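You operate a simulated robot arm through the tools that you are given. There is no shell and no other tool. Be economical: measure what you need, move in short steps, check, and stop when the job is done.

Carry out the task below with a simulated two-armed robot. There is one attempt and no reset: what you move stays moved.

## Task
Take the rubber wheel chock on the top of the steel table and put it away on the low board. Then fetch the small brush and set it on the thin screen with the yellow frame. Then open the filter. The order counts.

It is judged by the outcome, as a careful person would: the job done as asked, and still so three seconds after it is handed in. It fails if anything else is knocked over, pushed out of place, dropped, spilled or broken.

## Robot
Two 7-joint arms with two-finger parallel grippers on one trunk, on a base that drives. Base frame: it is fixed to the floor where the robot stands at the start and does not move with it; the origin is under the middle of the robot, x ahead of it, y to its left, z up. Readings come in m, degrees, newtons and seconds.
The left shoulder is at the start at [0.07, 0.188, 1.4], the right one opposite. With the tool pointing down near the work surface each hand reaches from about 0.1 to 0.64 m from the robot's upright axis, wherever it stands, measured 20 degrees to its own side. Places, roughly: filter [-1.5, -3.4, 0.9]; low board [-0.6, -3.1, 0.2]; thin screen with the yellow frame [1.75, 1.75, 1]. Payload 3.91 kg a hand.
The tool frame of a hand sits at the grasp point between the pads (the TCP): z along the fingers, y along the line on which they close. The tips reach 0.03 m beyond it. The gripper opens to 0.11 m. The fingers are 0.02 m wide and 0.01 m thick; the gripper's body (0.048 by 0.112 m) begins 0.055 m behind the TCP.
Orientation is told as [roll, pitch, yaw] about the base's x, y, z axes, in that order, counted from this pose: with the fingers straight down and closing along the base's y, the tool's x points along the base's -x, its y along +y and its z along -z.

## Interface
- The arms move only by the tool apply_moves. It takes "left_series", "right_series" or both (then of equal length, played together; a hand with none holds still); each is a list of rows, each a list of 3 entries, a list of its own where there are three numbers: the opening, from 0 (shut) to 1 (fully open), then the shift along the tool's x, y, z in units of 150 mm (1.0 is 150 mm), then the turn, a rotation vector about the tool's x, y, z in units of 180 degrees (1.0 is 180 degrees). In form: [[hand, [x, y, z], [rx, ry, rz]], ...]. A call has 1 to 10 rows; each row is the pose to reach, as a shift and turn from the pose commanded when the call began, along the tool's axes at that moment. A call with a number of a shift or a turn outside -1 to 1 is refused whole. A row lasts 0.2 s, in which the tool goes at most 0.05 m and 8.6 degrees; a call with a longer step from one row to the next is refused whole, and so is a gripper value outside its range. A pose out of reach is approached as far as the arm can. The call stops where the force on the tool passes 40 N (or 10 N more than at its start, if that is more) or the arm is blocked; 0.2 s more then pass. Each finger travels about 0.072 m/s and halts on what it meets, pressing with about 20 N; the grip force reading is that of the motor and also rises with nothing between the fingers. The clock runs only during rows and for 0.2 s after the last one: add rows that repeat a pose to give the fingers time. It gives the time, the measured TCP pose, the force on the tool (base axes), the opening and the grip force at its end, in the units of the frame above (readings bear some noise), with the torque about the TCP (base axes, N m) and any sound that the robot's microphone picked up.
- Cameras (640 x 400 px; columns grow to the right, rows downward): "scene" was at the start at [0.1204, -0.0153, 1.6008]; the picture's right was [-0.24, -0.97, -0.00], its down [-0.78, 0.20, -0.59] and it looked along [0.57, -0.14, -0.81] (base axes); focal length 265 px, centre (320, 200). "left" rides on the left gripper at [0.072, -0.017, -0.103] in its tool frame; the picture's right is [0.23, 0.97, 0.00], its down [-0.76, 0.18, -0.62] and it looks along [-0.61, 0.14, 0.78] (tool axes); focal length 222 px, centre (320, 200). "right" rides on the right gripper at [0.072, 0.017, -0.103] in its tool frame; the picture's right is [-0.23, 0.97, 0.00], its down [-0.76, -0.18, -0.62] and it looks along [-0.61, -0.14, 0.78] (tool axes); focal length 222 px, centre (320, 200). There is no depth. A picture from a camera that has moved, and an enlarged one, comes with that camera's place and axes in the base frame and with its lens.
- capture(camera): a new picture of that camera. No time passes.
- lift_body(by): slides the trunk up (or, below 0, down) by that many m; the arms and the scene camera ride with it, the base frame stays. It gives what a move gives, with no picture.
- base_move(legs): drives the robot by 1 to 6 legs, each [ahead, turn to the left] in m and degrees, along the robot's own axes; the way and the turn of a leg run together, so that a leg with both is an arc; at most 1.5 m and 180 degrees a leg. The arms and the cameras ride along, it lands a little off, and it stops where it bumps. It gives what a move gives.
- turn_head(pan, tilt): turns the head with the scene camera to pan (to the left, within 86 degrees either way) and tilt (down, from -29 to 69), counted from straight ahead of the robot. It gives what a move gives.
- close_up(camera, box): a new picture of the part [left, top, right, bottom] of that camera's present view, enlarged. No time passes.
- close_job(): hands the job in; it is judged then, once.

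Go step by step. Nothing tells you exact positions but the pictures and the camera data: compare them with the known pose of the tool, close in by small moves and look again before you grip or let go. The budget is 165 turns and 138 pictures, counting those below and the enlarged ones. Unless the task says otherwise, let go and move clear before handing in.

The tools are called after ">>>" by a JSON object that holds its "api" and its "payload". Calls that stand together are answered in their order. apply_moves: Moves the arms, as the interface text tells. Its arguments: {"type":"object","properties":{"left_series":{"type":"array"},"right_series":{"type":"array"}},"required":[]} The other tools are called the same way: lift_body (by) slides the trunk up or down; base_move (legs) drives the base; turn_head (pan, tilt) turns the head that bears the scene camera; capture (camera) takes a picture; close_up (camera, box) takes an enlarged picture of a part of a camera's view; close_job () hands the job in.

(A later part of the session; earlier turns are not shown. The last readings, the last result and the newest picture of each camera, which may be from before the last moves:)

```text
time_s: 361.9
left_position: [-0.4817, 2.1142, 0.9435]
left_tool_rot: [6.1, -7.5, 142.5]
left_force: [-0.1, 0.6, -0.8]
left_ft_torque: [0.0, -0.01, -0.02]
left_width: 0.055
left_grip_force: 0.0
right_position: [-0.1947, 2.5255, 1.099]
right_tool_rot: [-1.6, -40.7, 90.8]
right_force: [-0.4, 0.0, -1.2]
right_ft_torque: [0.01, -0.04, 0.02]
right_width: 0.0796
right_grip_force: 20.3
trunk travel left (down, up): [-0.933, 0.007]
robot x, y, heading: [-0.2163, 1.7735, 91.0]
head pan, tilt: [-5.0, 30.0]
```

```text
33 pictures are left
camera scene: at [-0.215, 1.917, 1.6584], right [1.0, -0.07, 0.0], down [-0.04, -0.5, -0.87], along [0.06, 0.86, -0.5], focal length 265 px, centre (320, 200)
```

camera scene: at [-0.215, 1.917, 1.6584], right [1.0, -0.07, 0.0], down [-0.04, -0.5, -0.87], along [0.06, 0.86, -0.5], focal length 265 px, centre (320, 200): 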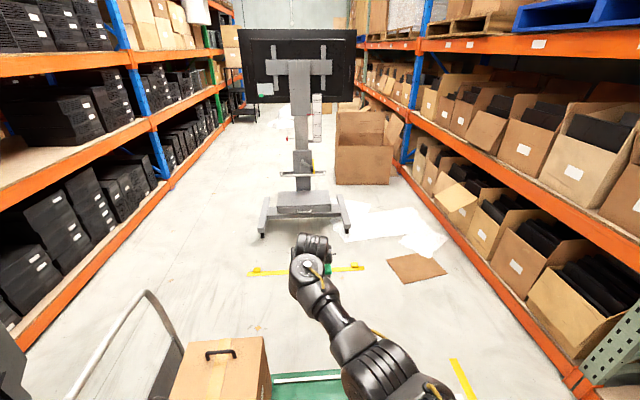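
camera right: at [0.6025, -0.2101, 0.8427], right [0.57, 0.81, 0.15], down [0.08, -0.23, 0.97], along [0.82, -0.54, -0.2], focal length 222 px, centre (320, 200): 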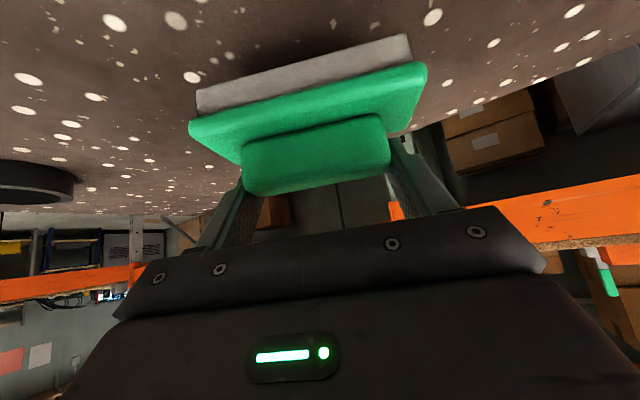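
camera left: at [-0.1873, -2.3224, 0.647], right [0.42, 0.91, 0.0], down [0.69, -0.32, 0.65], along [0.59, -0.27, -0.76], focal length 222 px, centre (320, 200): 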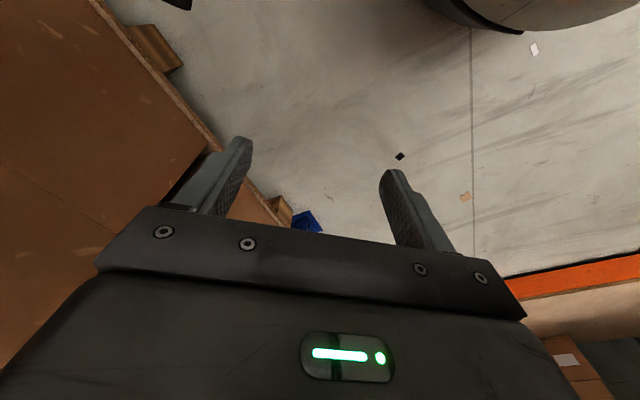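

The base touched the green trolley and stopped; it looks undisturbed. I'll back off slightly and turn away toward the shelf.

>>> {"api": "base_move", "payload": {"legs": [[-0.04, 0], [0, -86], [0.6, 0]]}}

>>> {"api": "turn_head", "payload": {"pan": -8, "tilt": 30}}

>>> {"api": "capture", "payload": {"camera": "scene"}}

```text
time_s: 369.4
left_position: [0.6948, 2.0771, 0.9444]
left_tool_rot: [6.2, -7.6, 56.8]
left_force: [-0.2, 0.5, -0.7]
left_ft_torque: [0.0, 0.02, -0.01]
left_width: 0.0551
left_grip_force: 0.1
right_position: [1.1274, 1.8235, 1.1]
right_tool_rot: [-1.5, -40.7, 5.2]
right_force: [0.2, 0.4, -1.4]
right_ft_torque: [0.01, 0.0, 0.02]
right_width: 0.0796
right_grip_force: 19.6
trunk travel left (down, up): [-0.933, 0.007]
robot x, y, heading: [0.3754, 1.7908, 5.3]
head pan, tilt: [-5.0, 30.0]
```

```text
time_s: 370.1
left_position: [0.6962, 2.0786, 0.9439]
left_tool_rot: [6.1, -7.6, 56.8]
left_force: [0.7, -0.5, 0.3]
left_ft_torque: [-0.01, -0.02, -0.01]
left_width: 0.0552
left_grip_force: 0.1
right_position: [1.1266, 1.8241, 1.0997]
right_tool_rot: [-1.6, -40.7, 5.2]
right_force: [-0.2, -1.0, -1.5]
right_ft_torque: [0.0, 0.0, -0.01]
right_width: 0.0797
right_grip_force: 20.5
trunk travel left (down, up): [-0.933, 0.007]
robot x, y, heading: [0.3767, 1.7907, 5.2]
head pan, tilt: [-8.0, 30.0]
```

```text
32 pictures are left
camera scene: at [0.5162, 1.7934, 1.6585], right [-0.05, -1.0, 0.0], down [-0.5, 0.02, -0.87], along [0.86, -0.04, -0.5], focal length 265 px, centre (320, 200)
```

scene: 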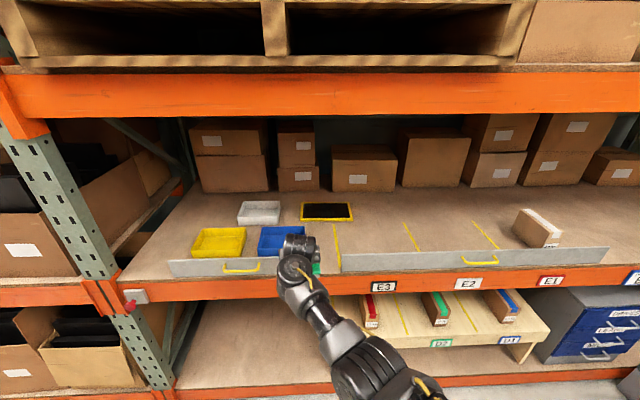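

Screen spans x 1.58–1.75, y 1.58–1.84; panel top ≈1.0. I'll raise the hand a bit and drive in so the brush hovers over the screen.

>>> {"api": "apply_moves", "payload": {"right_series": [[0, [-0.1, 0, -0.1], [0, 0, 0]], [0, [-0.17, 0, -0.2], [-0.005, 0, 0]], [0, [-0.17, 0, -0.2], [-0.008, 0, 0]]]}}

>>> {"api": "base_move", "payload": {"legs": [[0.53, 0], [0, -12.5]]}}

>>> {"api": "turn_head", "payload": {"pan": 0, "tilt": 40}}

>>> {"api": "capture", "payload": {"camera": "scene"}}

```text
time_s: 370.9
left_position: [0.6952, 2.0773, 0.9459]
left_tool_rot: [6.0, -7.5, 56.9]
left_force: [0.7, -0.1, 0.0]
left_ft_torque: [-0.01, 0.0, -0.02]
left_width: 0.0552
left_grip_force: 0.1
right_position: [1.1271, 1.8259, 1.1386]
right_tool_rot: [-0.1, -40.5, 5.1]
right_force: [0.3, 0.0, -1.5]
right_ft_torque: [-0.01, 0.0, 0.02]
right_width: 0.0796
right_grip_force: 20.3
trunk travel left (down, up): [-0.933, 0.007]
robot x, y, heading: [0.3777, 1.792, 5.6]
head pan, tilt: [-8.0, 30.0]
```

```text
time_s: 373.7
left_position: [1.1791, 2.13, 0.9448]
left_tool_rot: [7.1, -7.3, 57.1]
left_force: [-13.9, 18.4, 7.1]
left_ft_torque: [-0.89, -0.71, -0.03]
left_width: 0.0433
left_grip_force: 0.0
right_position: [1.617, 1.8787, 1.1377]
right_tool_rot: [0.0, -40.8, 5.8]
right_force: [-0.1, -0.4, -1.3]
right_ft_torque: [0.02, 0.0, 0.02]
right_width: 0.0796
right_grip_force: 19.7
trunk travel left (down, up): [-0.933, 0.007]
robot x, y, heading: [0.8692, 1.8375, 5.7]
head pan, tilt: [-8.0, 30.0]
stopped in leg 1: the force on the tool passed its limit (the readings are from after the stop); the commanded pose is now the measured one
```

```text
time_s: 374.4
left_position: [1.1773, 2.1313, 0.9428]
left_tool_rot: [6.8, -7.2, 56.8]
left_force: [-14.9, 14.7, 4.4]
left_ft_torque: [-0.71, -0.67, -0.1]
left_width: 0.0445
left_grip_force: 0.1
right_position: [1.6156, 1.8815, 1.1387]
right_tool_rot: [-0.3, -40.8, 5.7]
right_force: [0.1, -0.4, -0.4]
right_ft_torque: [0.0, 0.02, 0.0]
right_width: 0.0797
right_grip_force: 19.7
trunk travel left (down, up): [-0.933, 0.007]
robot x, y, heading: [0.8709, 1.841, 5.9]
head pan, tilt: [0.0, 40.0]
```

```text
31 pictures are left
camera scene: at [0.9978, 1.8587, 1.6435], right [0.1, -0.99, 0.0], down [-0.64, -0.07, -0.77], along [0.76, 0.08, -0.64], focal length 265 px, centre (320, 200)
```

scene: 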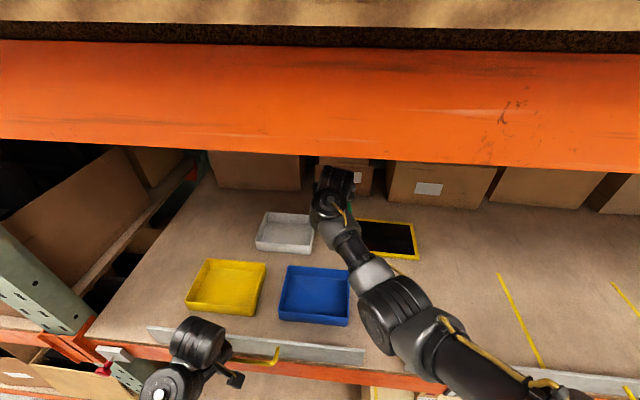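

The left hand touched the shelf's front panel. Back off and tuck the left hand away.

>>> {"api": "base_move", "payload": {"legs": [[-0.15, 0]]}}

>>> {"api": "capture", "payload": {"camera": "scene"}}

```text
time_s: 375.8
left_position: [1.0326, 2.1146, 0.9438]
left_tool_rot: [7.1, -7.1, 57.0]
left_force: [-0.3, 0.8, 0.3]
left_ft_torque: [-0.04, 0.01, 0.02]
left_width: 0.0549
left_grip_force: 0.1
right_position: [1.4731, 1.8649, 1.1373]
right_tool_rot: [-0.1, -40.6, 5.7]
right_force: [0.4, 1.4, -1.3]
right_ft_torque: [0.01, -0.01, -0.02]
right_width: 0.0798
right_grip_force: 19.9
trunk travel left (down, up): [-0.933, 0.007]
robot x, y, heading: [0.7182, 1.8191, 5.7]
head pan, tilt: [0.0, 40.0]
```

```text
30 pictures are left
camera scene: at [0.8563, 1.8407, 1.6429], right [0.1, -0.99, 0.0], down [-0.64, -0.07, -0.76], along [0.76, 0.08, -0.64], focal length 265 px, centre (320, 200)
```

scene: 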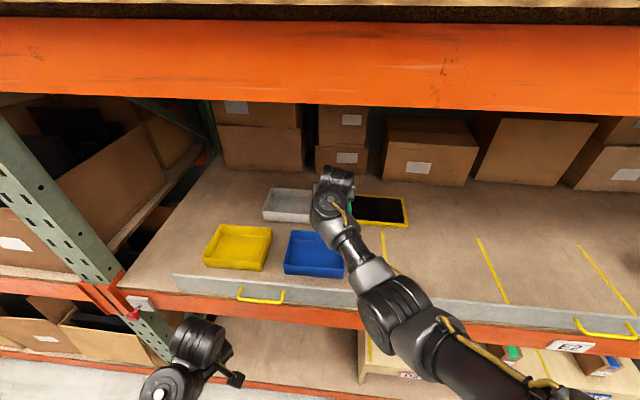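

The panel hasn't moved. Tucking the left hand back beside the body.

>>> {"api": "apply_moves", "payload": {"left_series": [[0.3, [0, 0.15, 0.1], [0, 0, 0]], [0.3, [0, 0.4, 0.3], [0, 0, 0]], [0.3, [0, 0.65, 0.5], [0, 0, 0]], [0.3, [0, 0.9, 0.7], [0, 0, 0]]]}}

>>> {"api": "apply_moves", "payload": {"left_series": [[0.3, [0, 0.15, 0.1], [0, 0, 0]], [0.3, [0, 0.4, 0.2], [0, 0, 0]], [0.3, [0, 0.65, 0.2], [0, 0, 0]], [0.3, [0, 0.8, 0.2], [0, 0, 0]]]}}

```text
time_s: 376.8
left_position: [0.9145, 2.2016, 0.8556]
left_tool_rot: [6.9, -7.2, 57.1]
left_force: [-0.6, 0.2, 0.4]
left_ft_torque: [-0.03, 0.03, -0.02]
left_width: 0.0329
left_grip_force: 0.1
right_position: [1.4713, 1.8645, 1.139]
right_tool_rot: [0.0, -40.7, 5.9]
right_force: [0.4, -0.5, -1.8]
right_ft_torque: [-0.02, 0.03, 0.0]
right_width: 0.0797
right_grip_force: 20.6
trunk travel left (down, up): [-0.933, 0.007]
robot x, y, heading: [0.7194, 1.8248, 6.0]
head pan, tilt: [0.0, 40.0]
```

```text
time_s: 377.8
left_position: [0.8073, 2.2838, 0.8431]
left_tool_rot: [8.5, -7.9, 55.9]
left_force: [0.0, 0.1, 0.9]
left_ft_torque: [0.01, -0.02, -0.01]
left_width: 0.0333
left_grip_force: 0.0
right_position: [1.4721, 1.8645, 1.1384]
right_tool_rot: [-0.2, -40.7, 5.9]
right_force: [0.3, 0.5, -0.7]
right_ft_torque: [-0.02, 0.0, -0.01]
right_width: 0.0797
right_grip_force: 20.5
trunk travel left (down, up): [-0.933, 0.007]
robot x, y, heading: [0.7196, 1.8271, 5.9]
head pan, tilt: [0.0, 40.0]
```

>>> {"api": "base_move", "payload": {"legs": [[0.18, 0], [0, -13.3]]}}

>>> {"api": "capture", "payload": {"camera": "right"}}

>>> {"api": "close_up", "payload": {"camera": "scene", "box": [230, 140, 430, 290]}}

```text
time_s: 380.1
left_position: [1.0957, 2.2714, 0.8449]
left_tool_rot: [8.1, -8.2, 43.0]
left_force: [0.8, -0.1, -0.4]
left_ft_torque: [0.03, 0.04, 0.02]
left_width: 0.033
left_grip_force: 0.1
right_position: [1.6417, 1.7128, 1.1377]
right_tool_rot: [-0.1, -40.6, -7.4]
right_force: [0.5, 0.8, -1.2]
right_ft_torque: [0.02, 0.01, 0.02]
right_width: 0.0797
right_grip_force: 20.0
trunk travel left (down, up): [-0.933, 0.007]
robot x, y, heading: [0.9005, 1.8388, -7.0]
head pan, tilt: [0.0, 40.0]
```

```text
29 pictures are left
camera right: at [1.5226, 1.745, 1.1691], right [0.3, 0.94, 0.15], down [0.15, -0.2, 0.97], along [0.94, -0.27, -0.2], focal length 222 px, centre (320, 200)
```

right: 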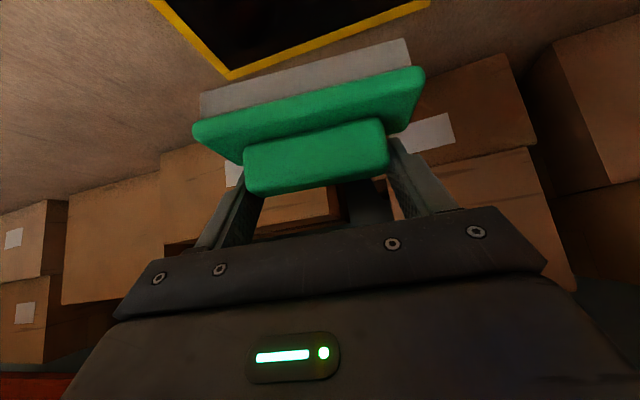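

```text
2.67 times, centred on (330, 215) of scene
camera zoom: at [1.0349, 1.8278, 1.643], right [-0.12, -0.99, 0.0], down [-0.64, 0.08, -0.77], along [0.76, -0.1, -0.64], focal length 707 px, centre (293, 160)
```

zoom: 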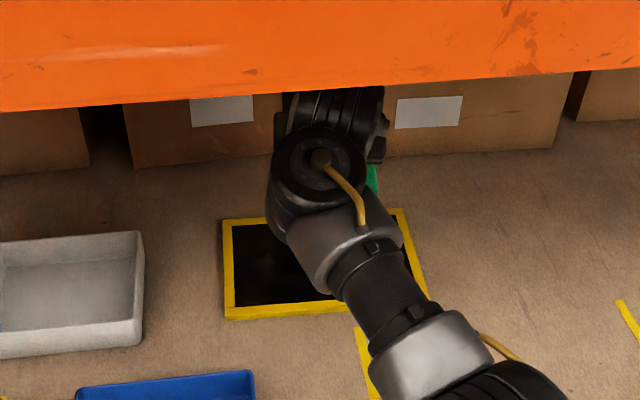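

Brush is over the screen's interior. Lowering with the trunk.

>>> {"api": "lift_body", "payload": {"by": -0.115}}

>>> {"api": "capture", "payload": {"camera": "right"}}

>>> {"api": "close_up", "payload": {"camera": "scene", "box": [230, 100, 430, 250]}}

```text
time_s: 381.6
left_position: [1.0961, 2.2721, 0.7291]
left_tool_rot: [8.1, -8.3, 42.9]
left_force: [0.9, -0.1, -0.5]
left_ft_torque: [0.01, 0.02, 0.02]
left_width: 0.0331
left_grip_force: 0.2
right_position: [1.6407, 1.7116, 1.0223]
right_tool_rot: [-0.1, -40.7, -7.3]
right_force: [-0.1, 0.0, -0.3]
right_ft_torque: [0.02, -0.02, 0.02]
right_width: 0.0798
right_grip_force: 19.6
trunk travel left (down, up): [-0.818, 0.122]
robot x, y, heading: [0.9018, 1.8451, -7.2]
head pan, tilt: [0.0, 40.0]
```

```text
27 pictures are left
camera right: at [1.5213, 1.7448, 1.055], right [0.3, 0.94, 0.15], down [0.15, -0.2, 0.97], along [0.94, -0.27, -0.2], focal length 222 px, centre (320, 200)
```

right: 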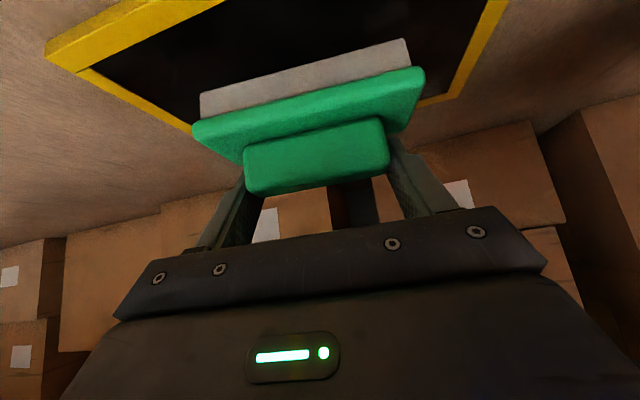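

```text
2.67 times, centred on (330, 175) of scene
camera zoom: at [1.0328, 1.8275, 1.5283], right [-0.12, -0.99, 0.0], down [-0.64, 0.08, -0.77], along [0.76, -0.1, -0.64], focal length 707 px, centre (293, 267)
```

zoom: 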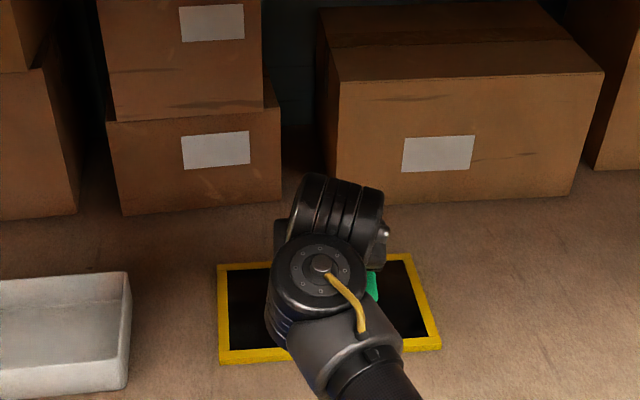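

>>> {"api": "lift_body", "payload": {"by": -0.02}}

>>> {"api": "lift_body", "payload": {"by": -0.006}}

>>> {"api": "capture", "payload": {"camera": "right"}}

```text
time_s: 382.2
left_position: [1.0957, 2.2715, 0.7101]
left_tool_rot: [8.0, -8.3, 43.0]
left_force: [0.6, 0.4, -0.8]
left_ft_torque: [0.02, 0.02, 0.02]
left_width: 0.0331
left_grip_force: 0.1
right_position: [1.6404, 1.7119, 1.0031]
right_tool_rot: [-0.2, -40.7, -7.4]
right_force: [-0.1, -0.1, -0.9]
right_ft_torque: [-0.02, 0.02, 0.0]
right_width: 0.0794
right_grip_force: 20.1
trunk travel left (down, up): [-0.798, 0.142]
robot x, y, heading: [0.9017, 1.8428, -7.2]
head pan, tilt: [0.0, 40.0]
```

```text
time_s: 382.8
left_position: [1.0951, 2.2704, 0.7031]
left_tool_rot: [8.0, -8.3, 43.0]
left_force: [-0.1, 0.4, -0.7]
left_ft_torque: [-0.02, 0.02, 0.0]
left_width: 0.0332
left_grip_force: 0.1
right_position: [1.6406, 1.711, 0.997]
right_tool_rot: [-0.1, -40.7, -7.4]
right_force: [0.3, -0.6, -1.1]
right_ft_torque: [0.01, 0.02, 0.01]
right_width: 0.0797
right_grip_force: 19.9
trunk travel left (down, up): [-0.792, 0.148]
robot x, y, heading: [0.8991, 1.8425, -6.8]
head pan, tilt: [0.0, 40.0]
```

```text
25 pictures are left
camera right: at [1.5214, 1.7447, 1.0288], right [0.3, 0.94, 0.15], down [0.15, -0.2, 0.97], along [0.94, -0.27, -0.2], focal length 222 px, centre (320, 200)
```

right: 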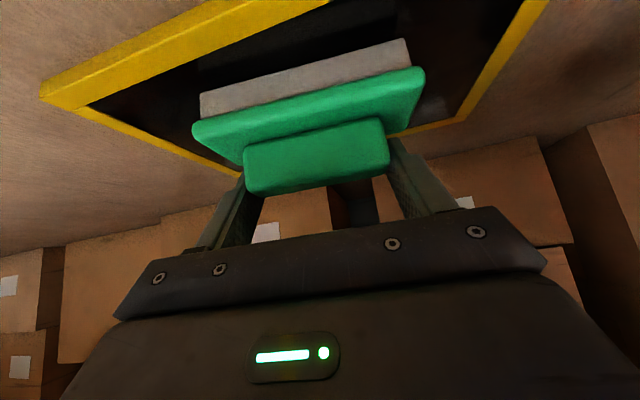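

The brush is close above the mesh. The screen is delicate, so 3 mm steps watching the force.

>>> {"api": "lift_body", "payload": {"by": -0.004}}

>>> {"api": "lift_body", "payload": {"by": -0.003}}

```text
time_s: 383.3
left_position: [1.0952, 2.2713, 0.6994]
left_tool_rot: [8.2, -8.4, 42.8]
left_force: [0.2, 0.8, 0.2]
left_ft_torque: [0.05, 0.01, -0.03]
left_width: 0.0332
left_grip_force: 0.1
right_position: [1.641, 1.7119, 0.9926]
right_tool_rot: [0.0, -40.7, -7.4]
right_force: [0.4, 0.1, -1.4]
right_ft_torque: [0.03, 0.02, 0.01]
right_width: 0.0796
right_grip_force: 20.3
trunk travel left (down, up): [-0.788, 0.152]
robot x, y, heading: [0.8961, 1.841, -7.1]
head pan, tilt: [0.0, 40.0]
```

```text
time_s: 383.8
left_position: [1.096, 2.2712, 0.6963]
left_tool_rot: [8.1, -8.4, 43.0]
left_force: [0.6, -0.4, -0.8]
left_ft_torque: [-0.01, 0.0, 0.01]
left_width: 0.0333
left_grip_force: 0.0
right_position: [1.6399, 1.7117, 0.9928]
right_tool_rot: [0.0, -40.9, -7.4]
right_force: [1.3, 0.2, 7.9]
right_ft_torque: [0.33, 0.12, -0.04]
right_width: 0.0798
right_grip_force: 19.7
trunk travel left (down, up): [-0.785, 0.155]
robot x, y, heading: [0.9069, 1.8404, -7.5]
head pan, tilt: [0.0, 40.0]
```

Contact (≈9 N). Relieve by 2 mm and release.

>>> {"api": "lift_body", "payload": {"by": 0.002}}

>>> {"api": "apply_moves", "payload": {"right_series": [[0.74, [0, 0, 0], [0, 0, 0]], [0.8, [0, 0, 0], [0, 0, 0]], [0.87, [0, 0, 0], [0, 0, 0]], [0.93, [0, 0, 0], [0, 0, 0]], [0.93, [0, 0, 0], [0, 0, 0]]]}}

>>> {"api": "capture", "payload": {"camera": "right"}}

```text
time_s: 384.4
left_position: [1.0953, 2.2702, 0.6979]
left_tool_rot: [8.1, -8.4, 43.0]
left_force: [0.6, 0.4, 0.2]
left_ft_torque: [-0.01, -0.01, -0.01]
left_width: 0.0331
left_grip_force: 0.0
right_position: [1.6392, 1.7126, 0.9928]
right_tool_rot: [-0.1, -40.7, -7.5]
right_force: [1.2, -0.3, 3.9]
right_ft_torque: [0.26, 0.0, -0.08]
right_width: 0.0796
right_grip_force: 20.4
trunk travel left (down, up): [-0.787, 0.153]
robot x, y, heading: [0.8978, 1.8402, -7.0]
head pan, tilt: [0.0, 40.0]
```

```text
time_s: 385.6
left_position: [1.095, 2.2708, 0.6972]
left_tool_rot: [8.2, -8.4, 43.0]
left_force: [0.0, 0.0, -0.4]
left_ft_torque: [-0.02, -0.02, 0.0]
left_width: 0.0329
left_grip_force: 0.1
right_position: [1.6414, 1.7128, 0.9925]
right_tool_rot: [-0.1, -40.7, -7.4]
right_force: [-0.2, 0.2, -0.2]
right_ft_torque: [0.0, -0.02, -0.01]
right_width: 0.1023
right_grip_force: 0.1
trunk travel left (down, up): [-0.787, 0.153]
robot x, y, heading: [0.8989, 1.844, -7.0]
head pan, tilt: [0.0, 40.0]
```

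```text
24 pictures are left
camera right: at [1.5213, 1.7448, 1.0239], right [0.3, 0.94, 0.15], down [0.15, -0.2, 0.97], along [0.94, -0.27, -0.2], focal length 222 px, centre (320, 200)
```

right: 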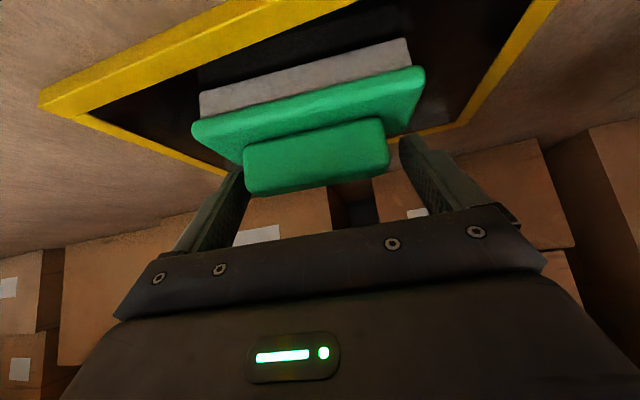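

Released and steady. Retreating along the tool axis, then up.

>>> {"api": "apply_moves", "payload": {"right_series": [[0.95, [0, 0, -0.1], [0, 0, 0]], [0.95, [0, 0, -0.3], [0, 0, 0]], [0.95, [0, 0, -0.5], [0, 0, 0]], [0.95, [0, 0, -0.6], [0, 0, 0]]]}}

>>> {"api": "lift_body", "payload": {"by": 0.14}}

>>> {"api": "capture", "payload": {"camera": "scene"}}

```text
time_s: 386.6
left_position: [1.0885, 2.2737, 0.6977]
left_tool_rot: [7.5, -8.4, 43.0]
left_force: [-0.3, -0.8, 0.5]
left_ft_torque: [-0.01, -0.01, 0.03]
left_width: 0.0329
left_grip_force: 0.1
right_position: [1.5761, 1.7254, 1.0684]
right_tool_rot: [-0.4, -41.4, -7.2]
right_force: [0.1, -0.6, -0.7]
right_ft_torque: [0.03, -0.04, -0.01]
right_width: 0.1045
right_grip_force: 0.0
trunk travel left (down, up): [-0.787, 0.153]
robot x, y, heading: [0.8984, 1.8385, -7.0]
head pan, tilt: [0.0, 40.0]
```

```text
time_s: 388.2
left_position: [1.0957, 2.2712, 0.838]
left_tool_rot: [8.1, -8.4, 43.0]
left_force: [0.2, 0.7, 0.4]
left_ft_torque: [-0.01, -0.01, 0.01]
left_width: 0.0329
left_grip_force: 0.0
right_position: [1.5825, 1.72, 1.2001]
right_tool_rot: [0.0, -40.7, -7.4]
right_force: [-0.1, 0.6, -0.1]
right_ft_torque: [0.0, 0.0, -0.01]
right_width: 0.1044
right_grip_force: 0.1
trunk travel left (down, up): [-0.927, 0.013]
robot x, y, heading: [0.9015, 1.8429, -7.3]
head pan, tilt: [0.0, 40.0]
```

```text
23 pictures are left
camera scene: at [1.033, 1.8274, 1.6372], right [-0.12, -0.99, 0.0], down [-0.64, 0.08, -0.77], along [0.76, -0.1, -0.64], focal length 265 px, centre (320, 200)
```

scene: 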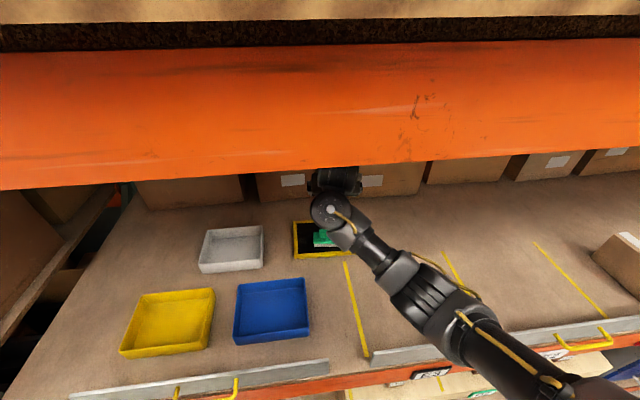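

The brush lies on the screen. Now back away along the same path, bring the left hand back in front, and head for the filter.

>>> {"api": "base_move", "payload": {"legs": [[-0.15, 0], [0, 12.5], [-0.95, 0]]}}

>>> {"api": "apply_moves", "payload": {"left_series": [[0.3, [0, -0.15, -0.05], [0, 0, 0]], [0.3, [0.1, -0.45, -0.1], [0, 0, 0]], [0.3, [0.15, -0.75, -0.1], [0, 0, 0]], [0.3, [0.2, -1.0, -0.1], [0, 0, 0]]]}}

>>> {"api": "apply_moves", "payload": {"left_series": [[0.3, [0, -0.15, 0], [0, 0, 0]], [0.3, [0.05, -0.4, 0], [0, 0, 0]], [0.3, [0.1, -0.65, 0], [0, 0, 0]], [0.3, [0.12, -0.75, 0], [0, 0, 0]]]}}

```text
time_s: 393.2
left_position: [0.343, 2.3081, 0.866]
left_tool_rot: [12.8, -12.8, 47.3]
left_force: [0.6, -0.5, 1.2]
left_ft_torque: [0.01, 0.04, 0.07]
left_width: 0.0331
left_grip_force: 0.1
right_position: [0.9008, 1.766, 1.1985]
right_tool_rot: [-0.3, -40.8, 0.8]
right_force: [0.9, -4.1, -0.6]
right_ft_torque: [0.28, 0.01, 0.26]
right_width: 0.1044
right_grip_force: 0.0
trunk travel left (down, up): [-0.927, 0.013]
robot x, y, heading: [0.2049, 1.7906, -4.7]
head pan, tilt: [0.0, 40.0]
stopped in leg 3: the robot was blocked; the commanded pose is now the measured one
```

```text
time_s: 394.2
left_position: [0.434, 2.1943, 0.8361]
left_tool_rot: [12.7, -12.5, 47.6]
left_force: [0.4, -0.4, 0.5]
left_ft_torque: [0.01, 0.03, -0.01]
left_width: 0.0331
left_grip_force: 0.0
right_position: [0.9008, 1.775, 1.1974]
right_tool_rot: [-0.5, -40.7, 1.1]
right_force: [0.0, 0.5, 0.2]
right_ft_torque: [-0.02, 0.02, 0.01]
right_width: 0.1044
right_grip_force: 0.1
trunk travel left (down, up): [-0.927, 0.013]
robot x, y, heading: [0.2046, 1.7922, -4.4]
head pan, tilt: [0.0, 40.0]
```

```text
time_s: 395.2
left_position: [0.5072, 2.1091, 0.809]
left_tool_rot: [12.7, -12.5, 47.5]
left_force: [0.0, 0.3, 1.1]
left_ft_torque: [-0.03, 0.01, -0.01]
left_width: 0.0329
left_grip_force: 0.0
right_position: [0.9009, 1.7726, 1.1987]
right_tool_rot: [-0.5, -40.8, 1.1]
right_force: [0.8, 0.9, 0.0]
right_ft_torque: [0.0, -0.01, 0.03]
right_width: 0.1044
right_grip_force: 0.1
trunk travel left (down, up): [-0.927, 0.013]
robot x, y, heading: [0.2076, 1.791, -4.6]
head pan, tilt: [0.0, 40.0]
```

Something blocked the left side while reversing. Looking to the left before moving.

>>> {"api": "turn_head", "payload": {"pan": 84, "tilt": 35}}

>>> {"api": "capture", "payload": {"camera": "scene"}}

```text
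time_s: 396.8
left_position: [0.5071, 2.1079, 0.8104]
left_tool_rot: [12.5, -12.5, 47.4]
left_force: [0.7, -0.2, 0.1]
left_ft_torque: [0.01, -0.01, 0.01]
left_width: 0.0328
left_grip_force: 0.2
right_position: [0.8996, 1.7728, 1.1987]
right_tool_rot: [-0.5, -40.8, 1.1]
right_force: [0.2, -0.2, 0.0]
right_ft_torque: [-0.01, -0.02, -0.01]
right_width: 0.1042
right_grip_force: 0.0
trunk travel left (down, up): [-0.927, 0.013]
robot x, y, heading: [0.2043, 1.7904, -4.8]
head pan, tilt: [84.0, 35.0]
```

```text
22 pictures are left
camera scene: at [0.2708, 1.8745, 1.6448], right [0.98, -0.19, 0.0], down [-0.11, -0.56, -0.82], along [0.15, 0.8, -0.57], focal length 265 px, centre (320, 200)
```

scene: 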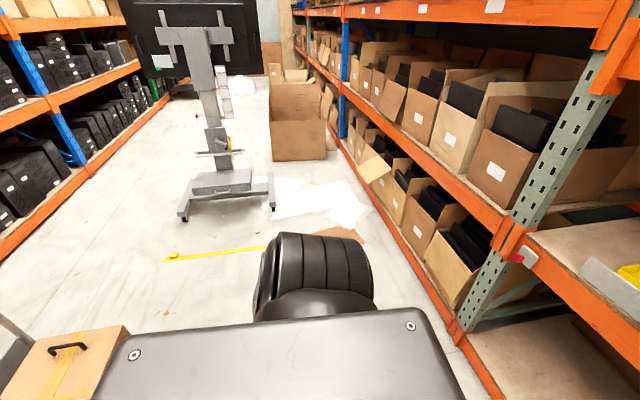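

The left arm grazed the trolley's end post side. Turning clockwise here moves the arm away; then I'll drive diagonally south, clear of the cardboard and table.

>>> {"api": "base_move", "payload": {"legs": [[0, -108], [0.98, 0], [0, 22], [1.4, 0]]}}

>>> {"api": "turn_head", "payload": {"pan": 0, "tilt": 25}}

```text
time_s: 414.4
left_position: [0.0679, -0.8204, 0.8115]
left_tool_rot: [12.7, -12.5, -40.3]
left_force: [-0.1, 0.3, 0.8]
left_ft_torque: [-0.04, 0.0, -0.01]
left_width: 0.0329
left_grip_force: 0.2
right_position: [-0.2524, -1.2246, 1.1997]
right_tool_rot: [-0.5, -40.8, -86.7]
right_force: [0.3, 0.3, -0.2]
right_ft_torque: [0.02, -0.02, -0.01]
right_width: 0.1046
right_grip_force: 0.0
trunk travel left (down, up): [-0.927, 0.013]
robot x, y, heading: [-0.2641, -0.527, -92.5]
head pan, tilt: [84.0, 35.0]
```

```text
time_s: 416.0
left_position: [0.0684, -0.8208, 0.81]
left_tool_rot: [12.6, -12.5, -40.3]
left_force: [0.6, -0.9, 0.0]
left_ft_torque: [0.0, 0.0, 0.01]
left_width: 0.0331
left_grip_force: 0.1
right_position: [-0.2517, -1.2261, 1.198]
right_tool_rot: [-0.6, -40.8, -86.7]
right_force: [-0.1, 0.0, -0.8]
right_ft_torque: [0.0, -0.01, 0.0]
right_width: 0.1044
right_grip_force: 0.0
trunk travel left (down, up): [-0.927, 0.013]
robot x, y, heading: [-0.2623, -0.5341, -92.6]
head pan, tilt: [0.0, 25.0]
```

>>> {"api": "apply_moves", "payload": {"left_series": [[0.3, [0, -0.2, -0.1], [0, 0, 0]], [0.3, [0.05, -0.5, -0.2], [0, 0, 0]], [0.3, [0.1, -0.8, -0.3], [0, 0, 0]], [0.3, [0.1, -1.0, -0.4], [0, 0, 0]]]}}

>>> {"api": "base_move", "payload": {"legs": [[0, 3], [1.5, 0], [0, -90], [1.1, 0], [1.1, 0], [0, 10]]}}

```text
time_s: 417.0
left_position: [-0.0516, -0.9296, 0.835]
left_tool_rot: [12.7, -12.5, -40.3]
left_force: [-0.2, -0.8, 0.0]
left_ft_torque: [0.01, -0.02, -0.01]
left_width: 0.0328
left_grip_force: 0.0
right_position: [-0.252, -1.2271, 1.1981]
right_tool_rot: [-0.4, -40.8, -86.7]
right_force: [0.3, -0.8, -0.3]
right_ft_torque: [0.01, 0.02, 0.0]
right_width: 0.1047
right_grip_force: 0.1
trunk travel left (down, up): [-0.927, 0.013]
robot x, y, heading: [-0.2687, -0.5346, -92.4]
head pan, tilt: [0.0, 25.0]
```

```text
time_s: 439.9
left_position: [-2.7815, -2.4604, 0.8336]
left_tool_rot: [12.8, -12.5, -114.6]
left_force: [0.1, 0.5, 1.2]
left_ft_torque: [0.01, -0.01, -0.02]
left_width: 0.033
left_grip_force: 0.1
right_position: [-3.1234, -2.3485, 1.199]
right_tool_rot: [-0.5, -40.8, -160.9]
right_force: [-0.4, -0.3, 1.3]
right_ft_torque: [0.01, 0.0, -0.04]
right_width: 0.1045
right_grip_force: 0.1
trunk travel left (down, up): [-0.927, 0.013]
robot x, y, heading: [-2.4559, -2.1512, -166.4]
head pan, tilt: [0.0, 25.0]
```

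>>> {"api": "base_move", "payload": {"legs": [[0, -5], [0.72, 0], [0, 66], [0.55, 0], [0, 14], [0.75, 0]]}}

```text
time_s: 454.6
left_position: [-3.0914, -3.9364, 0.8344]
left_tool_rot: [12.6, -12.4, -38.5]
left_force: [-0.8, 0.0, 0.1]
left_ft_torque: [0.02, 0.01, 0.02]
left_width: 0.0329
left_grip_force: 0.1
right_position: [-3.2821, -4.2397, 1.1984]
right_tool_rot: [-0.5, -40.8, -84.9]
right_force: [0.0, -0.3, -0.4]
right_ft_torque: [0.01, 0.02, -0.01]
right_width: 0.1046
right_grip_force: 0.0
trunk travel left (down, up): [-0.927, 0.013]
robot x, y, heading: [-3.3176, -3.5508, -90.9]
head pan, tilt: [0.0, 25.0]
```

>>> {"api": "base_move", "payload": {"legs": [[0.4, 0], [0, 61], [0.9, 0], [0, 30], [1.13, 0], [0, 90]]}}

>>> {"api": "turn_head", "payload": {"pan": 0, "tilt": 40}}

>>> {"api": "capture", "payload": {"camera": "scene"}}

```text
time_s: 474.7
left_position: [-1.6168, -4.0023, 0.8342]
left_tool_rot: [12.6, -12.6, 139.9]
left_force: [0.6, 0.3, -1.4]
left_ft_torque: [0.01, 0.02, -0.03]
left_width: 0.033
left_grip_force: 0.0
right_position: [-1.4191, -3.7027, 1.1986]
right_tool_rot: [-0.5, -40.8, 93.5]
right_force: [-0.1, -0.4, 0.6]
right_ft_torque: [0.02, -0.01, 0.0]
right_width: 0.1045
right_grip_force: 0.1
trunk travel left (down, up): [-0.927, 0.013]
robot x, y, heading: [-1.4033, -4.4011, 87.7]
head pan, tilt: [0.0, 25.0]
```

```text
time_s: 475.4
left_position: [-1.6172, -4.0007, 0.8351]
left_tool_rot: [12.6, -12.4, 139.9]
left_force: [-0.4, 0.6, -0.2]
left_ft_torque: [0.01, -0.03, -0.03]
left_width: 0.0331
left_grip_force: 0.0
right_position: [-1.4185, -3.7033, 1.1978]
right_tool_rot: [-0.5, -40.8, 93.6]
right_force: [-0.7, 0.0, -0.7]
right_ft_torque: [0.0, -0.01, 0.0]
right_width: 0.1047
right_grip_force: 0.0
trunk travel left (down, up): [-0.927, 0.013]
robot x, y, heading: [-1.4038, -4.4006, 87.9]
head pan, tilt: [0.0, 40.0]
```

```text
21 pictures are left
camera scene: at [-1.4, -4.261, 1.6373], right [1.0, -0.04, 0.0], down [-0.02, -0.64, -0.77], along [0.03, 0.77, -0.64], focal length 265 px, centre (320, 200)
```

scene: 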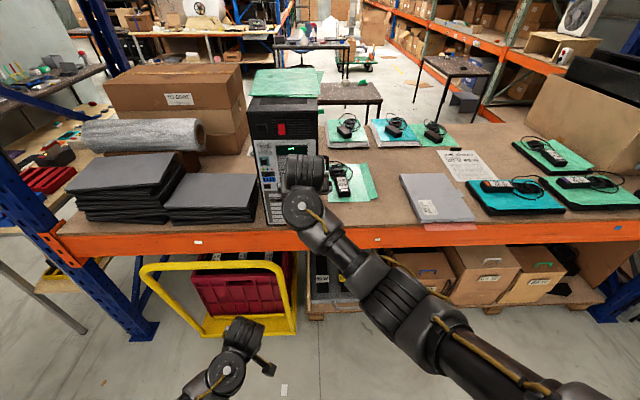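

>>> {"api": "close_up", "payload": {"camera": "scene", "box": [240, 140, 340, 250]}}

```text
3.64 times, centred on (290, 195) of scene
camera zoom: at [-1.4, -4.261, 1.6373], right [1.0, -0.04, 0.0], down [-0.02, -0.64, -0.77], along [0.03, 0.77, -0.64], focal length 964 px, centre (429, 218)
```

zoom: 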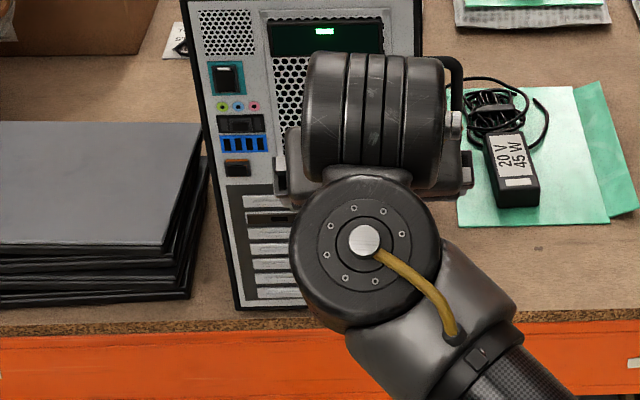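

>>> {"api": "capture", "payload": {"camera": "right"}}

```text
19 pictures are left
camera right: at [-1.4286, -3.8266, 1.23], right [-0.98, 0.12, 0.14], down [0.16, 0.18, 0.97], along [0.09, 0.98, -0.19], focal length 222 px, centre (320, 200)
```

right: 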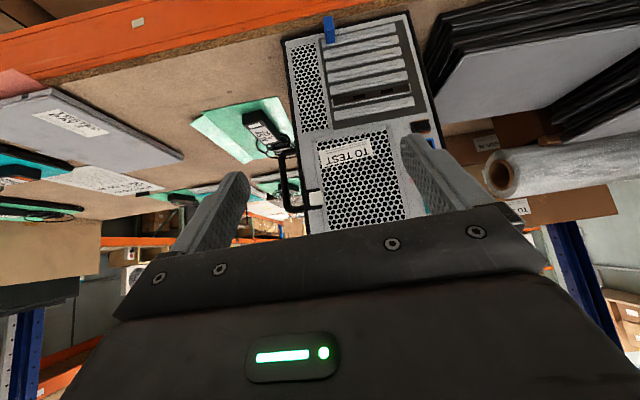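

>>> {"api": "close_up", "payload": {"camera": "right", "box": [280, 0, 380, 70]}}

```text
5.71 times, centred on (330, 35) of right
camera zoom: at [-1.4286, -3.8266, 1.23], right [-0.98, 0.12, 0.14], down [0.16, 0.18, 0.97], along [0.09, 0.98, -0.19], focal length 1269 px, centre (263, 1143)
```

zoom: 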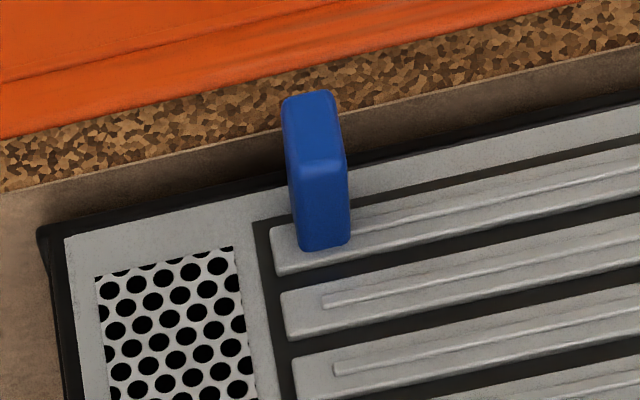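

The tab (≈15 mm wide, protruding ≈3 cm) is near (−1.455, −3.54, 0.91). Lower the trunk and shift sideways to line up, then look.

>>> {"api": "lift_body", "payload": {"by": -0.2}}

>>> {"api": "apply_moves", "payload": {"right_series": [[0.5, [0, 0.08, 0], [0, 0, 0]], [0.5, [0, 0.16, 0], [0, 0, 0]], [0.5, [0, 0.243, 0], [0, 0, 0]], [0.5, [0, 0.243, 0], [0, 0, 0]]]}}

>>> {"api": "capture", "payload": {"camera": "right"}}

```text
time_s: 477.6
left_position: [-1.6173, -4.0006, 0.6337]
left_tool_rot: [12.5, -12.6, 139.8]
left_force: [0.8, 0.2, -0.4]
left_ft_torque: [-0.02, 0.03, -0.01]
left_width: 0.0333
left_grip_force: 0.0
right_position: [-1.4175, -3.7029, 1.0001]
right_tool_rot: [-0.5, -40.7, 93.6]
right_force: [-0.7, -0.8, 0.3]
right_ft_torque: [0.02, -0.01, 0.0]
right_width: 0.1045
right_grip_force: 0.1
trunk travel left (down, up): [-0.727, 0.213]
robot x, y, heading: [-1.4047, -4.3984, 87.8]
head pan, tilt: [0.0, 40.0]
```

```text
time_s: 478.6
left_position: [-1.6167, -3.9996, 0.6338]
left_tool_rot: [12.7, -12.5, 139.9]
left_force: [0.0, -0.9, -0.2]
left_ft_torque: [0.01, -0.01, 0.02]
left_width: 0.033
left_grip_force: 0.1
right_position: [-1.4542, -3.7051, 0.9984]
right_tool_rot: [-0.4, -40.8, 93.6]
right_force: [1.7, 0.1, -0.6]
right_ft_torque: [-0.04, 0.0, 0.02]
right_width: 0.0551
right_grip_force: 0.1
trunk travel left (down, up): [-0.727, 0.213]
robot x, y, heading: [-1.4037, -4.396, 87.8]
head pan, tilt: [0.0, 40.0]
```

```text
17 pictures are left
camera right: at [-1.4648, -3.8284, 1.0307], right [-0.98, 0.12, 0.14], down [0.16, 0.18, 0.97], along [0.09, 0.98, -0.19], focal length 222 px, centre (320, 200)
```

right: 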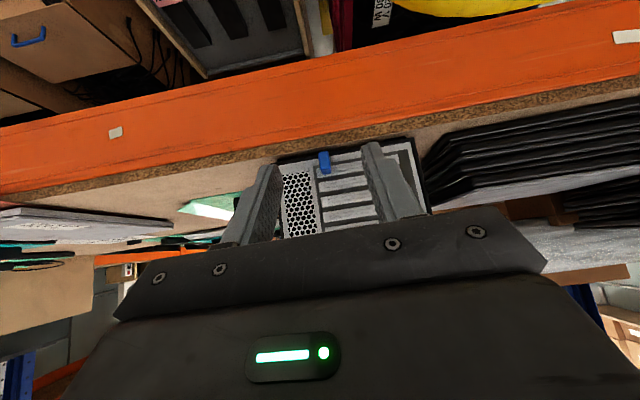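

Triangulated: tab top-rear edge at (−1.454, −3.552, 0.925). I'll drive 0.11 m closer, then align.

>>> {"api": "base_move", "payload": {"legs": [[0.11, 0]]}}

```text
time_s: 479.8
left_position: [-1.6143, -3.8894, 0.6347]
left_tool_rot: [12.4, -12.4, 140.0]
left_force: [0.4, 0.6, -0.3]
left_ft_torque: [0.06, 0.0, -0.04]
left_width: 0.0328
left_grip_force: 0.0
right_position: [-1.4521, -3.5948, 1.0002]
right_tool_rot: [-0.4, -40.8, 93.7]
right_force: [0.1, 0.3, 0.5]
right_ft_torque: [0.01, 0.03, 0.02]
right_width: 0.055
right_grip_force: 0.0
trunk travel left (down, up): [-0.727, 0.213]
robot x, y, heading: [-1.4016, -4.2875, 88.1]
head pan, tilt: [0.0, 40.0]
```

>>> {"api": "apply_moves", "payload": {"right_series": [[0.5, [0.05, 0, 0.1], [0, 0, 0]], [0.5, [0.107, 0, 0.2], [0, 0, 0]], [0.5, [0.107, 0, 0.28], [0, 0, 0]], [0.5, [0.107, 0, 0.28], [0, 0, 0]]]}}

>>> {"api": "close_up", "payload": {"camera": "right", "box": [220, 90, 420, 220]}}

```text
time_s: 480.8
left_position: [-1.6138, -3.8911, 0.6345]
left_tool_rot: [12.7, -12.5, 140.0]
left_force: [0.2, -0.1, -0.4]
left_ft_torque: [-0.02, -0.02, 0.04]
left_width: 0.0333
left_grip_force: 0.0
right_position: [-1.4347, -3.5725, 0.9499]
right_tool_rot: [-2.2, -40.6, 93.6]
right_force: [-0.3, -0.3, -1.1]
right_ft_torque: [0.0, 0.01, -0.02]
right_width: 0.0552
right_grip_force: 0.0
trunk travel left (down, up): [-0.727, 0.213]
robot x, y, heading: [-1.3967, -4.2877, 87.7]
head pan, tilt: [0.0, 40.0]
```

```text
3.08 times, centred on (320, 155) of right
camera zoom: at [-1.4469, -3.6963, 0.9803], right [-0.98, 0.14, 0.12], down [0.14, 0.18, 0.97], along [0.11, 0.97, -0.19], focal length 684 px, centre (320, 338)
```

zoom: 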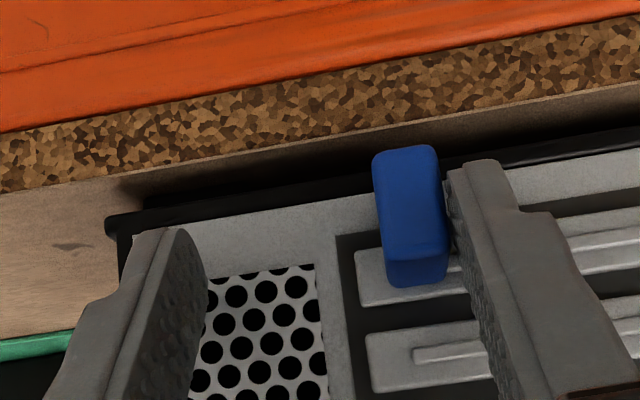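

The tab is nearer the right finger; shift 19 mm toward it, and advance slightly.

>>> {"api": "apply_moves", "payload": {"right_series": [[0.5, [0, 0.06, 0], [-0.006, 0, 0]], [0.5, [0, 0.127, 0], [-0.012, 0, 0]], [0.5, [-0.01, 0.127, 0.05], [-0.012, 0, 0]], [0.5, [-0.018, 0.127, 0.112], [-0.012, 0, 0]], [0.5, [-0.018, 0.127, 0.112], [-0.012, 0, 0]]]}}

>>> {"api": "close_up", "payload": {"camera": "right", "box": [220, 90, 420, 220]}}

```text
time_s: 481.9
left_position: [-1.6134, -3.8967, 0.6378]
left_tool_rot: [12.4, -12.8, 140.1]
left_force: [0.4, 0.4, 0.1]
left_ft_torque: [0.0, 0.01, 0.02]
left_width: 0.0329
left_grip_force: 0.2
right_position: [-1.4437, -3.5673, 0.9437]
right_tool_rot: [-0.6, -41.0, 93.4]
right_force: [0.5, -41.8, 14.0]
right_ft_torque: [-0.22, -0.02, -1.22]
right_width: 0.0547
right_grip_force: 0.1
trunk travel left (down, up): [-0.727, 0.213]
robot x, y, heading: [-1.4001, -4.2905, 87.8]
head pan, tilt: [0.0, 40.0]
stopped in row 5 (right hand): the force on the tool passed its limit (the readings are from after the stop); the commanded pose is now the measured one
```

```text
3.08 times, centred on (320, 155) of right
camera zoom: at [-1.4547, -3.6904, 0.974], right [-0.98, 0.12, 0.14], down [0.16, 0.17, 0.97], along [0.09, 0.98, -0.19], focal length 684 px, centre (320, 338)
```

zoom: 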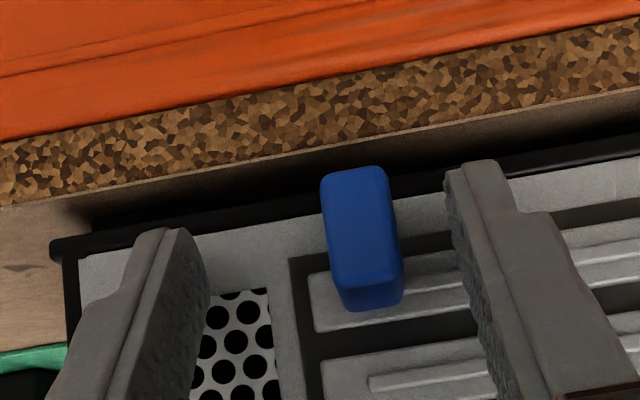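

The tips touched the case wall; back off 5 mm, centre on the tab and close.

>>> {"api": "apply_moves", "payload": {"right_series": [[0.5, [0.03, 0.015, -0.025], [0, 0, 0]], [0.5, [0.03, 0.035, -0.025], [0, 0, 0]], [0.3, [0.03, 0.035, -0.025], [0, 0, 0]], [0.1, [0.03, 0.035, -0.025], [0, 0, 0]], [0, [0.03, 0.035, -0.025], [0, 0, 0]], [0, [0.03, 0.035, -0.025], [0, 0, 0]], [0, [0.03, 0.035, -0.025], [0, 0, 0]]]}}

>>> {"api": "close_up", "payload": {"camera": "right", "box": [220, 90, 420, 220]}}

```text
time_s: 483.5
left_position: [-1.6143, -3.8929, 0.6347]
left_tool_rot: [12.4, -12.4, 139.9]
left_force: [-0.3, 0.1, 0.0]
left_ft_torque: [0.02, -0.01, 0.01]
left_width: 0.0329
left_grip_force: 0.0
right_position: [-1.4512, -3.5663, 0.9381]
right_tool_rot: [-1.0, -40.8, 93.7]
right_force: [-26.1, -6.6, 3.2]
right_ft_torque: [-0.59, 0.37, -0.11]
right_width: 0.0146
right_grip_force: 19.6
trunk travel left (down, up): [-0.727, 0.213]
robot x, y, heading: [-1.4005, -4.2898, 88.0]
head pan, tilt: [0.0, 40.0]
```

```text
3.08 times, centred on (320, 155) of right
camera zoom: at [-1.4618, -3.6891, 0.9684], right [-0.98, 0.12, 0.13], down [0.15, 0.18, 0.97], along [0.09, 0.98, -0.19], focal length 684 px, centre (320, 338)
```

zoom: 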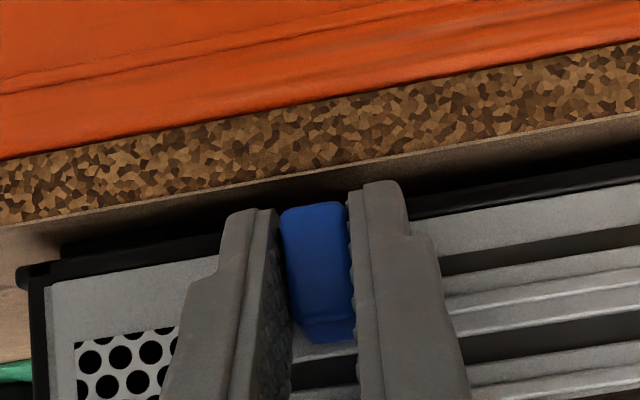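

Tab gripped (14.6 mm). Relieve the side load and pull straight back a little.

>>> {"api": "apply_moves", "payload": {"right_series": [[0, [0, 0.025, 0], [0, 0, 0]], [0, [0.025, 0.025, -0.022], [0, 0, 0]], [0, [0.06, 0.025, -0.052], [0, 0, 0]], [0, [0.1, 0.025, -0.087], [0, 0, 0]]]}}

>>> {"api": "close_up", "payload": {"camera": "right", "box": [220, 90, 420, 220]}}

```text
time_s: 484.5
left_position: [-1.6124, -3.8916, 0.6348]
left_tool_rot: [12.7, -12.6, 140.0]
left_force: [-0.6, -0.2, 0.6]
left_ft_torque: [0.02, 0.0, -0.01]
left_width: 0.0329
left_grip_force: 0.2
right_position: [-1.4484, -3.5859, 0.9381]
right_tool_rot: [-0.4, -40.6, 93.0]
right_force: [15.3, 0.4, 8.0]
right_ft_torque: [-0.03, -0.32, -0.71]
right_width: 0.0142
right_grip_force: 19.8
trunk travel left (down, up): [-0.727, 0.213]
robot x, y, heading: [-1.4002, -4.2907, 87.8]
head pan, tilt: [0.0, 40.0]
```

```text
3.08 times, centred on (320, 155) of right
camera zoom: at [-1.459, -3.7081, 0.969], right [-0.98, 0.12, 0.14], down [0.16, 0.18, 0.97], along [0.09, 0.98, -0.2], focal length 684 px, centre (320, 338)
```

zoom: 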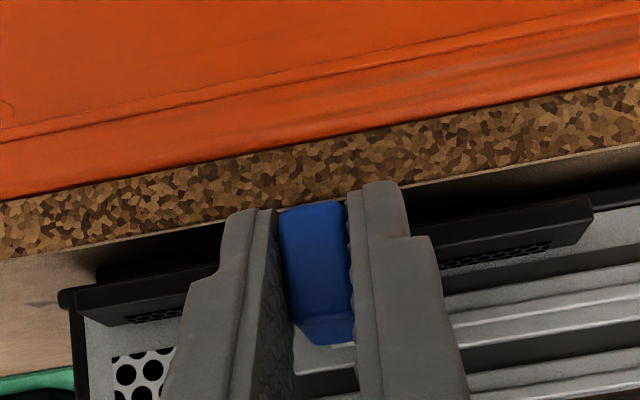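

The mesh filter tray is sliding out. Keep pulling steadily.

>>> {"api": "apply_moves", "payload": {"right_series": [[0, [0.05, -0.01, -0.043], [0, 0, 0]], [0, [0.15, -0.007, -0.13], [0, 0, 0]], [0, [0.25, 0, -0.217], [0, 0, 0]], [0, [0.35, 0.007, -0.304], [0, 0, 0]], [0, [0.45, 0.015, -0.39], [0, 0, 0]]]}}

>>> {"api": "capture", "payload": {"camera": "right"}}

```text
time_s: 485.7
left_position: [-1.6109, -3.8919, 0.6351]
left_tool_rot: [12.7, -12.6, 140.1]
left_force: [0.3, 0.5, 0.3]
left_ft_torque: [-0.01, 0.02, 0.01]
left_width: 0.0329
left_grip_force: 0.0
right_position: [-1.4475, -3.6765, 0.9373]
right_tool_rot: [-0.4, -40.4, 93.5]
right_force: [23.8, -1.3, 3.4]
right_ft_torque: [0.08, -0.45, -0.75]
right_width: 0.0143
right_grip_force: 20.3
trunk travel left (down, up): [-0.727, 0.213]
robot x, y, heading: [-1.397, -4.286, 88.0]
head pan, tilt: [0.0, 40.0]
```

```text
12 pictures are left
camera right: at [-1.4585, -3.7999, 0.9692], right [-0.98, 0.12, 0.14], down [0.16, 0.18, 0.97], along [0.09, 0.98, -0.2], focal length 222 px, centre (320, 200)
```

right: 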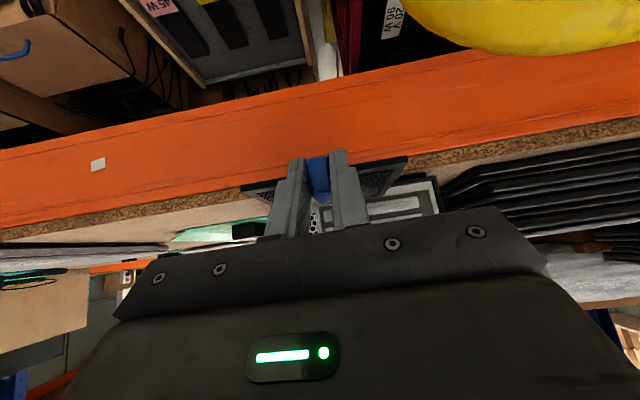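

Sliding freely (11 cm so far). Continue with side-load relief, watching for the end stop.

>>> {"api": "apply_moves", "payload": {"right_series": [[0, [0.03, -0.02, -0.026], [0, 0, 0]], [0, [0.1, -0.02, -0.087], [0, 0, 0]], [0, [0.17, -0.015, -0.147], [0, 0, 0]], [0, [0.25, -0.01, -0.217], [0, 0, 0]]]}}

>>> {"api": "capture", "payload": {"camera": "scene"}}

```text
time_s: 486.7
left_position: [-1.6134, -3.892, 0.6343]
left_tool_rot: [12.6, -12.3, 139.9]
left_force: [-0.9, 0.5, 0.0]
left_ft_torque: [-0.01, 0.03, 0.02]
left_width: 0.0329
left_grip_force: 0.1
right_position: [-1.448, -3.7265, 0.9372]
right_tool_rot: [-0.6, -40.6, 93.8]
right_force: [-8.3, -0.9, -0.9]
right_ft_torque: [0.1, 0.06, -0.32]
right_width: 0.0143
right_grip_force: 19.8
trunk travel left (down, up): [-0.727, 0.213]
robot x, y, heading: [-1.3991, -4.2919, 88.0]
head pan, tilt: [0.0, 40.0]
```

```text
11 pictures are left
camera scene: at [-1.3976, -4.1508, 1.4371], right [1.0, -0.04, 0.0], down [-0.02, -0.64, -0.77], along [0.03, 0.77, -0.64], focal length 265 px, centre (320, 200)
```

scene: 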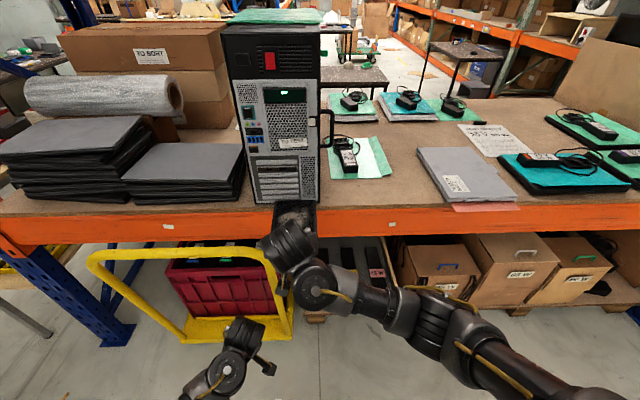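

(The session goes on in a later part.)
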